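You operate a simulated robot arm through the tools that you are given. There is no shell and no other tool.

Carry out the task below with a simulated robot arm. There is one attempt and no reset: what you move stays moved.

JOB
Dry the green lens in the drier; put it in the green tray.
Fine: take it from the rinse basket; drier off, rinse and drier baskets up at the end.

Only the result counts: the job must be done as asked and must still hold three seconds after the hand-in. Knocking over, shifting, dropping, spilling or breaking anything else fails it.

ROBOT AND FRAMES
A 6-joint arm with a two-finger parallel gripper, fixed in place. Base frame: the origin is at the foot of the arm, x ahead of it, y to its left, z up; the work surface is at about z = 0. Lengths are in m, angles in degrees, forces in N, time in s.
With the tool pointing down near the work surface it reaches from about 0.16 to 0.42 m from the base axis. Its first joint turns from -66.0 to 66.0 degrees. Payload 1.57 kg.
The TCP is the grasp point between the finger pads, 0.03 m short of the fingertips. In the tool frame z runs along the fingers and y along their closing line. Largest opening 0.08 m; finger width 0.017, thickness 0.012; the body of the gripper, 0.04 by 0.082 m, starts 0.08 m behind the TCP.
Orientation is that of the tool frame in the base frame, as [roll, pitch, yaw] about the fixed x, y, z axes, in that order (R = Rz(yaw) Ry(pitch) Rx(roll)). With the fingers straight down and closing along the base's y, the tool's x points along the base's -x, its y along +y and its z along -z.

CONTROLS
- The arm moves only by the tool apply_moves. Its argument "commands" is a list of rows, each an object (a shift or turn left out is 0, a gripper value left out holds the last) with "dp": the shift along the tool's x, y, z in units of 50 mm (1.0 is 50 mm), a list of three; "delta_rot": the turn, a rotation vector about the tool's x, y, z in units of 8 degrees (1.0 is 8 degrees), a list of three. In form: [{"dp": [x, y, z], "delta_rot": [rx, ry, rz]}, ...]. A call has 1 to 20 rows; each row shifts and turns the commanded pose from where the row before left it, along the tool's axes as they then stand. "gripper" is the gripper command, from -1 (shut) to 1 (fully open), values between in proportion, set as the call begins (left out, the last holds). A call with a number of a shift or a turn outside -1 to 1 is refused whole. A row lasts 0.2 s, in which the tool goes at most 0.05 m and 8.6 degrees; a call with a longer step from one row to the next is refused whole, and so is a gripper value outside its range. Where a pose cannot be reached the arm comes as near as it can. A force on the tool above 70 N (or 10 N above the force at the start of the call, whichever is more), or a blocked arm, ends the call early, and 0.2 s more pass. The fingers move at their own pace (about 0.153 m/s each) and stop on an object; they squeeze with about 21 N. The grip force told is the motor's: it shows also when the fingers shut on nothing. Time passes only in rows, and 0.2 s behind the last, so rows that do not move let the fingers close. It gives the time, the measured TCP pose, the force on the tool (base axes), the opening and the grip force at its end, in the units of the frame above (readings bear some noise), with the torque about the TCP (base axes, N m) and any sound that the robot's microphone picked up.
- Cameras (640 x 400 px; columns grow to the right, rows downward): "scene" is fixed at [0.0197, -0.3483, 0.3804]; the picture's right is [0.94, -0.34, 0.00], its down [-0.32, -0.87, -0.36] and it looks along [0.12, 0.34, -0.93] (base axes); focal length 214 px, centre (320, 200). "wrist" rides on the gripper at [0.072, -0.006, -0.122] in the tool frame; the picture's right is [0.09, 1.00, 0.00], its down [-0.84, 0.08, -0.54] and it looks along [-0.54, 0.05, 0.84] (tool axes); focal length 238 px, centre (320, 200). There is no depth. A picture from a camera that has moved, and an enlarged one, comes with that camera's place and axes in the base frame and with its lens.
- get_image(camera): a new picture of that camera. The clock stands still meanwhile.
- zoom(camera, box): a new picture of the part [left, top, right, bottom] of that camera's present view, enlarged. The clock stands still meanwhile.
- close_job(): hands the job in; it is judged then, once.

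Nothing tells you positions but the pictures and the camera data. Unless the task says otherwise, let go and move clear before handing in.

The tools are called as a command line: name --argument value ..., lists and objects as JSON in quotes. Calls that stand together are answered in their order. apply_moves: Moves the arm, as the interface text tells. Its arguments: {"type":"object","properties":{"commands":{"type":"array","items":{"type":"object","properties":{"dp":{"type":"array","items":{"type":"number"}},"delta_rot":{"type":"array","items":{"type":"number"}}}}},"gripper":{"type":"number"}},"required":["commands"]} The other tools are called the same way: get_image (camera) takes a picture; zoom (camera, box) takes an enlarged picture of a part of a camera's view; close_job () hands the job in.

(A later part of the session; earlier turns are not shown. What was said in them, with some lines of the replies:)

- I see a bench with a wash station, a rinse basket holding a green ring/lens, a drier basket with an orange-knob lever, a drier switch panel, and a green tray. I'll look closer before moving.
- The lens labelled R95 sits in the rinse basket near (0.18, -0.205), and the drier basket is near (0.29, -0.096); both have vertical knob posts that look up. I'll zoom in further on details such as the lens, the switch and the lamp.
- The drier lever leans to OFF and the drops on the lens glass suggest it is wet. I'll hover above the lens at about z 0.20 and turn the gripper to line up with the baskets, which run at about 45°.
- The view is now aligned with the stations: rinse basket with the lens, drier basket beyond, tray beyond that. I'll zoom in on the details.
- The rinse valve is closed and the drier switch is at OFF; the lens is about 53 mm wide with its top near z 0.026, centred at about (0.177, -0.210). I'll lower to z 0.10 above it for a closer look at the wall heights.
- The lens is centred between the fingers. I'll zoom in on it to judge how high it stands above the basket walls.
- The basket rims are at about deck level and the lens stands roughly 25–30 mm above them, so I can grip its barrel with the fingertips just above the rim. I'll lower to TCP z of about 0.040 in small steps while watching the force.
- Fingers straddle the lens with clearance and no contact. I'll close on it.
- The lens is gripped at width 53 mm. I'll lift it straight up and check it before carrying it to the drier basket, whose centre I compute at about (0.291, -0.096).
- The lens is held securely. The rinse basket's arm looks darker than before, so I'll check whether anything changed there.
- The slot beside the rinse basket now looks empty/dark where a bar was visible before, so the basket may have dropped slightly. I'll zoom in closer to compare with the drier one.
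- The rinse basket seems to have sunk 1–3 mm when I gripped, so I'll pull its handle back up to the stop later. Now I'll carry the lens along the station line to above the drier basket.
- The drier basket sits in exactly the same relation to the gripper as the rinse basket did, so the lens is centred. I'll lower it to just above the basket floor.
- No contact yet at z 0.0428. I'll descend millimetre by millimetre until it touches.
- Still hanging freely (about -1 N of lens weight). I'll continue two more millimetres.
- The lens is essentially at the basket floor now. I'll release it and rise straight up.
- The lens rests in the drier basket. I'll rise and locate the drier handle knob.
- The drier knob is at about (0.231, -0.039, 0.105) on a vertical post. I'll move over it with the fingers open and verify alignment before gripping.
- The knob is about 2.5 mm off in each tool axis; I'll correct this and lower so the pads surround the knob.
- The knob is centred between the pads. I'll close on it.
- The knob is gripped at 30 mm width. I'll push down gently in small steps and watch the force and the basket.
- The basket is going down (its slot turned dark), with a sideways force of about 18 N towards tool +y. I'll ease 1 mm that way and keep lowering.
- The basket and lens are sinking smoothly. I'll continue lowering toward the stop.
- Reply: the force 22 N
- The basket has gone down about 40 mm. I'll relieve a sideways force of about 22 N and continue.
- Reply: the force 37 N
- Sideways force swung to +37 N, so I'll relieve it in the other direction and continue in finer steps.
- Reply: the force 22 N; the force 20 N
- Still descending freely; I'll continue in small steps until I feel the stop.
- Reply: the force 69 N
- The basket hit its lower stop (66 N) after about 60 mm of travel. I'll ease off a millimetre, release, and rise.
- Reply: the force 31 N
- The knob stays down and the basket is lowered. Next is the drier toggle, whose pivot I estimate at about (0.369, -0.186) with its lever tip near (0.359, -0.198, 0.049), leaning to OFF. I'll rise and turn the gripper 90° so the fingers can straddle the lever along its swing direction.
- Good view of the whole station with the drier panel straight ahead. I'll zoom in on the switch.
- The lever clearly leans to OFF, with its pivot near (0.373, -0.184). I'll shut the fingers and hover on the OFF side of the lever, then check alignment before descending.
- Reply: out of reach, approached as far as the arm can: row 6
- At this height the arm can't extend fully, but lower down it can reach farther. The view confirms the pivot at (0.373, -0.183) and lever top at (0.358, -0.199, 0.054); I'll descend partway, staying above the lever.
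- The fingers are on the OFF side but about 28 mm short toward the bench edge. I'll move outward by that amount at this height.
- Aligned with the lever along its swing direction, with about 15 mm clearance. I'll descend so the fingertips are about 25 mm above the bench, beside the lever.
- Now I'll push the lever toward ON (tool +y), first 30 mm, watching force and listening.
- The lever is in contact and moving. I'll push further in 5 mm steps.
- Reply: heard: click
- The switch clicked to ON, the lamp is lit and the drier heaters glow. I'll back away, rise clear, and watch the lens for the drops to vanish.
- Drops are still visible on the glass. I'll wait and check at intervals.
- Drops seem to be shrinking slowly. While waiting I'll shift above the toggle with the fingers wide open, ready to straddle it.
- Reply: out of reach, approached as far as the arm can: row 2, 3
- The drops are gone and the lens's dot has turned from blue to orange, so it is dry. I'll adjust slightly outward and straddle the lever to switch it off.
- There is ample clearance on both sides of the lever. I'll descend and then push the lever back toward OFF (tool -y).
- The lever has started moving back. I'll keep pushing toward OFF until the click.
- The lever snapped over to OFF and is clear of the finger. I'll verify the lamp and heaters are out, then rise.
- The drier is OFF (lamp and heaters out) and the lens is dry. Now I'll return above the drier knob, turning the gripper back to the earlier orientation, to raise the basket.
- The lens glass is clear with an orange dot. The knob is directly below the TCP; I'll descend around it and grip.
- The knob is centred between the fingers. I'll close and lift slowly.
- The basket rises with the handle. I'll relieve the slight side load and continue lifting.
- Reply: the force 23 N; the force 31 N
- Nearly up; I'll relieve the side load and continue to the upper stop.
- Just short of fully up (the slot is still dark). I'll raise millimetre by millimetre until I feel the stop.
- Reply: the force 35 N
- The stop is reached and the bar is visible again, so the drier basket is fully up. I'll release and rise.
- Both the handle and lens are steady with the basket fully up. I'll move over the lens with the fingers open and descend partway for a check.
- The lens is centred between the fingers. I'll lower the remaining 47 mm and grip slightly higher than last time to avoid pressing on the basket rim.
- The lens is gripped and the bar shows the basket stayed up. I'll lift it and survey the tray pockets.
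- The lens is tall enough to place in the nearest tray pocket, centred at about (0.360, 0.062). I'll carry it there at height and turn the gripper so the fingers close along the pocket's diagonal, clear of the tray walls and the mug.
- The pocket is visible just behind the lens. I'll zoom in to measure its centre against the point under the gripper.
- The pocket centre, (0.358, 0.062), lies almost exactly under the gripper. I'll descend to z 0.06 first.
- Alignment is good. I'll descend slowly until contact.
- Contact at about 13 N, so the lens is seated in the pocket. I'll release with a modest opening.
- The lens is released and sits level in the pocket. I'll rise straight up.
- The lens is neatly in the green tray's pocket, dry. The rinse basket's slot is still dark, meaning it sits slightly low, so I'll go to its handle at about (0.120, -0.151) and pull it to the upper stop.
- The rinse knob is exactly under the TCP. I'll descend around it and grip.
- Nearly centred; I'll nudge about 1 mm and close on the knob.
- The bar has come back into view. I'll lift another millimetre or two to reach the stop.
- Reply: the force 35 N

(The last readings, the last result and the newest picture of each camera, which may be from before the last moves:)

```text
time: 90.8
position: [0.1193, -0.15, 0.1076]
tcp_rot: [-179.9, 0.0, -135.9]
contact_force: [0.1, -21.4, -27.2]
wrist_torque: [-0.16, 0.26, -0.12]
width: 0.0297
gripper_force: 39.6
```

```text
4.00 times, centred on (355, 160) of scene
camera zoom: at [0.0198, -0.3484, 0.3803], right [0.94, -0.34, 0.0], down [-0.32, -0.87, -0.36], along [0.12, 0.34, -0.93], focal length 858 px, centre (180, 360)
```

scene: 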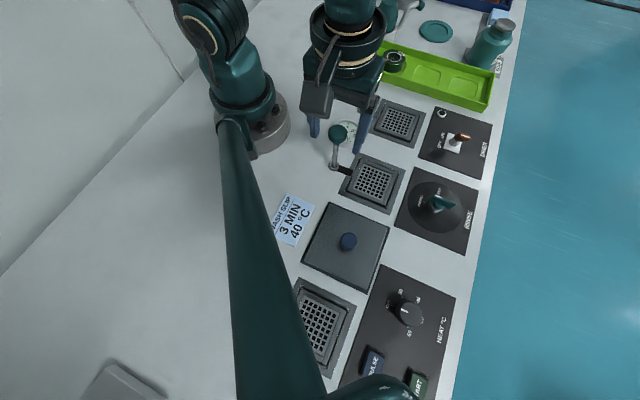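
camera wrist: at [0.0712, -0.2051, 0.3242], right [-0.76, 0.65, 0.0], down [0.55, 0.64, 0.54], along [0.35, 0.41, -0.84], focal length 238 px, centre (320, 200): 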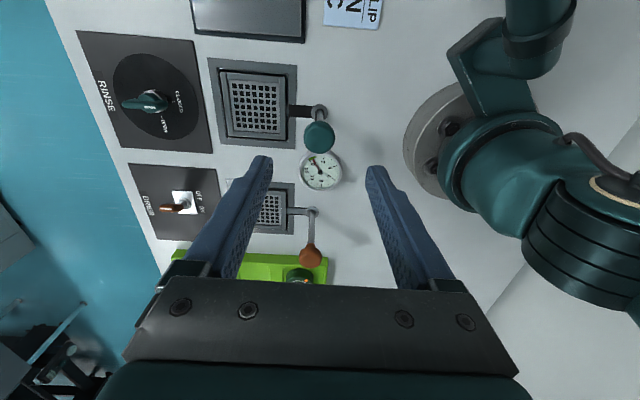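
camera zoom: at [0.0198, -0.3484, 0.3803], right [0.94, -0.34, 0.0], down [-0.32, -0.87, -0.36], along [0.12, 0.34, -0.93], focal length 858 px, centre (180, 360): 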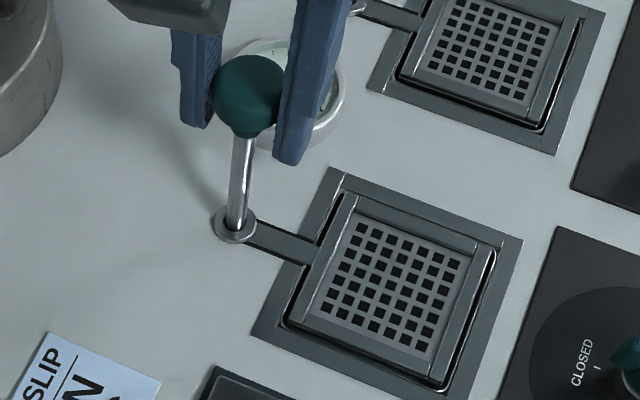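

The stop is reached (about -27 N), so the rinse basket is fully up. I'll release and rise clear.

apply_moves --commands '[{}, {}]' --gripper 0.4

apply_moves --commands '[{"dp": [0, 0, -0.3]}, {"dp": [0, 0, -0.6]}, {"dp": [0, 0, -0.6]}, {"dp": [0, 0, -0.5]}, {}]' --gripper 0.4

get_image --camera "wrist"

get_image --camera "scene"

zoom --camera "scene" --box '[320, 90, 420, 210]'

zoom --camera "scene" --box '[350, 20, 500, 170]'

```text
time: 91.4
position: [0.1207, -0.1506, 0.109]
tcp_rot: [-180.0, 0.1, -136.0]
contact_force: [0.4, 0.4, 0.3]
wrist_torque: [-0.01, 0.02, -0.01]
width: 0.0559
gripper_force: 0.1
```

```text
time: 92.6
position: [0.1202, -0.1506, 0.2103]
tcp_rot: [-180.0, 0.0, -136.0]
contact_force: [-0.5, 0.6, 0.4]
wrist_torque: [0.0, -0.01, 0.0]
width: 0.0559
gripper_force: 0.2
```

```text
taken
camera wrist: at [0.071, -0.2062, 0.3313], right [-0.76, 0.65, 0.0], down [0.55, 0.64, 0.54], along [0.35, 0.41, -0.84], focal length 238 px, centre (320, 200)
```

wrist: 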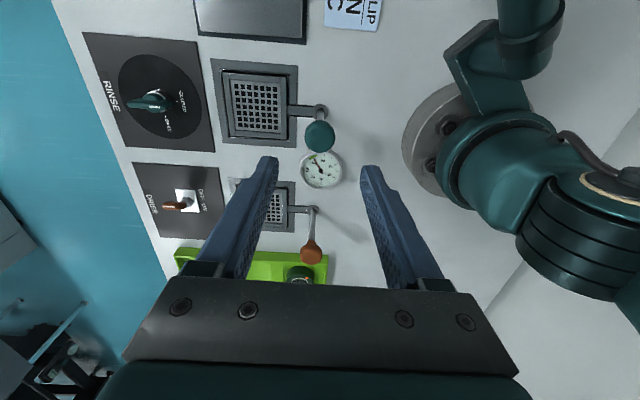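

```text
taken
```

scene: 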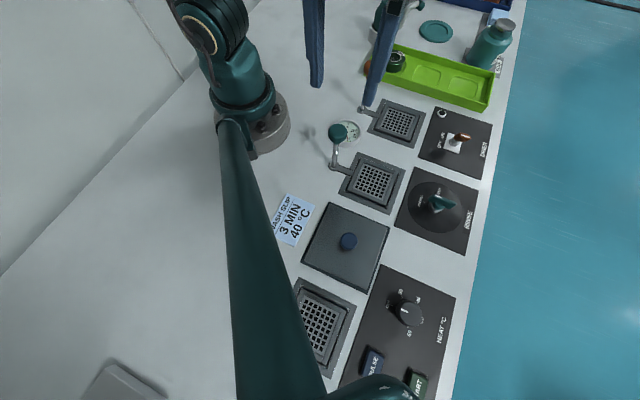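

```text
3.33 times, centred on (370, 150) of scene
camera zoom: at [0.0197, -0.3483, 0.3804], right [0.94, -0.34, 0.0], down [-0.32, -0.87, -0.36], along [0.12, 0.34, -0.93], focal length 715 px, centre (153, 367)
```

zoom: 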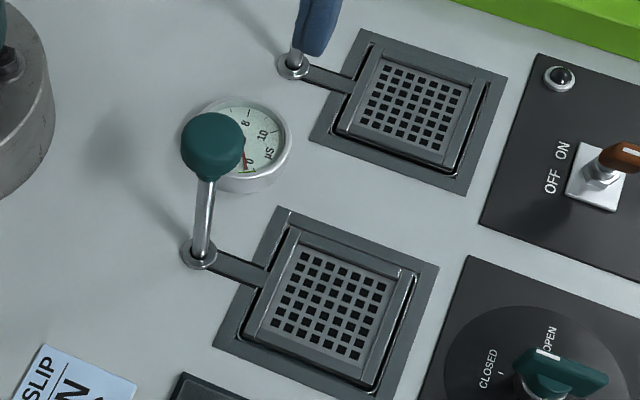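

```text
2.67 times, centred on (425, 95) of scene
camera zoom: at [0.0197, -0.3483, 0.3804], right [0.94, -0.34, 0.0], down [-0.32, -0.87, -0.36], along [0.12, 0.34, -0.93], focal length 572 px, centre (40, 480)
```

zoom: 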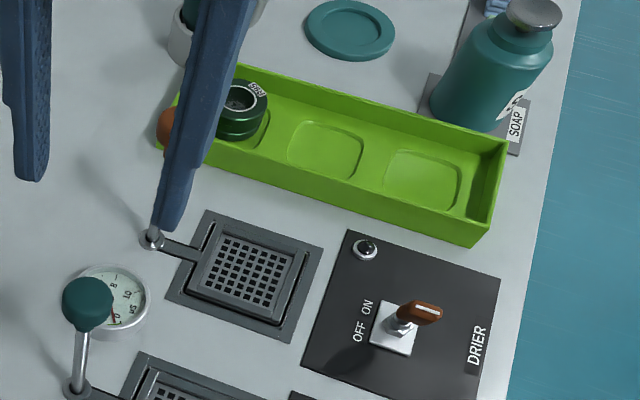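

Both baskets are up, the switch is OFF and the lens is in the tray. I'll wait a few seconds to check nothing drifts before handing in.

apply_moves --commands '[{"dp": [0, 0, -0.4]}, {}, {}, {}, {}, {}, {}, {}, {}, {}, {}, {}, {}, {}, {}, {}, {}]' --gripper 0.4

zoom --camera "scene" --box '[320, 90, 420, 210]'

zoom --camera "scene" --box '[350, 20, 500, 170]'

get_image --camera "wrist"

```text
time: 96.2
position: [0.1196, -0.1522, 0.2281]
tcp_rot: [-179.8, 0.0, -135.9]
contact_force: [-0.3, -0.2, 0.2]
wrist_torque: [0.01, 0.01, -0.01]
width: 0.0559
gripper_force: 0.0
```

```text
3.33 times, centred on (370, 150) of scene
camera zoom: at [0.0197, -0.3483, 0.3804], right [0.94, -0.34, 0.0], down [-0.32, -0.87, -0.36], along [0.12, 0.34, -0.93], focal length 715 px, centre (153, 367)
```

zoom: 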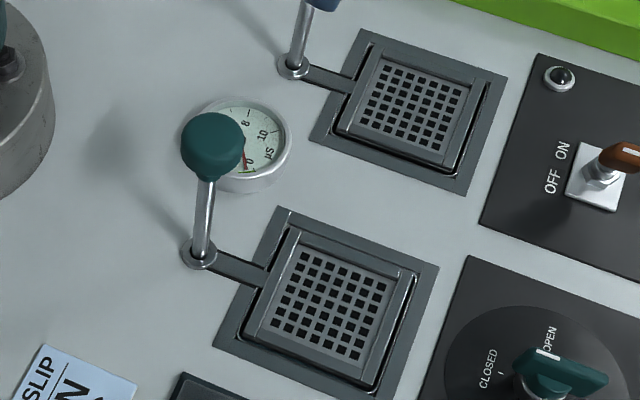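

```text
2.67 times, centred on (425, 95) of scene
camera zoom: at [0.0197, -0.3483, 0.3804], right [0.94, -0.34, 0.0], down [-0.32, -0.87, -0.36], along [0.12, 0.34, -0.93], focal length 572 px, centre (40, 480)
```

zoom: 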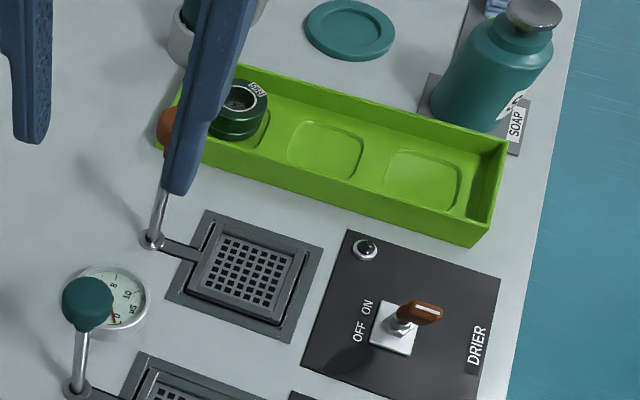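

```text
taken
camera wrist: at [0.0712, -0.2063, 0.3508], right [-0.76, 0.65, 0.0], down [0.55, 0.64, 0.54], along [0.35, 0.41, -0.84], focal length 238 px, centre (320, 200)
```

wrist: 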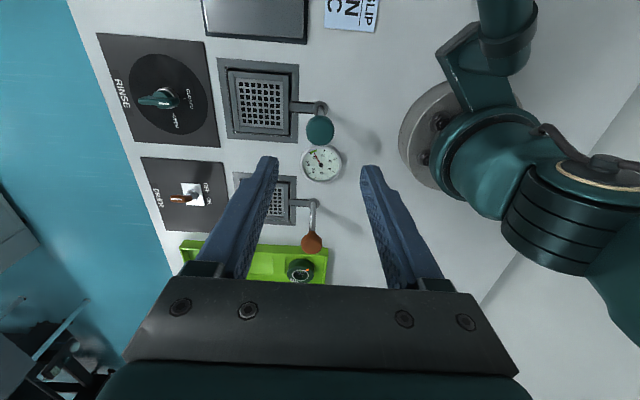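

Nothing moved during the wait: the dry lens is in the green tray, the drier is OFF with its lamp out, and both baskets are fully up. The gripper is empty and clear, so I'm handing in the job.

close_job

```text
The job is handed in.
```

The green lens is dry and sitting in the nearest pocket of the green tray, and I've handed the job in. I don't have the judge's result.

- **Drying:** I moved the lens from the rinse basket to the drier basket, lowered it and switched the drier on. The drops on the glass disappeared and the lens's dot turned from blue to orange after about 6 seconds. I then switched the drier off; its lamp and heaters are out.
- **Baskets:** The rinse basket sank a millimetre or two when I first gripped the lens. I later pulled its handle back up to the stop. The drier basket is also up at its stop.
- **Final check:** I waited about 3.5 seconds with the gripper empty and clear. Nothing drifted, and nothing else looked moved.
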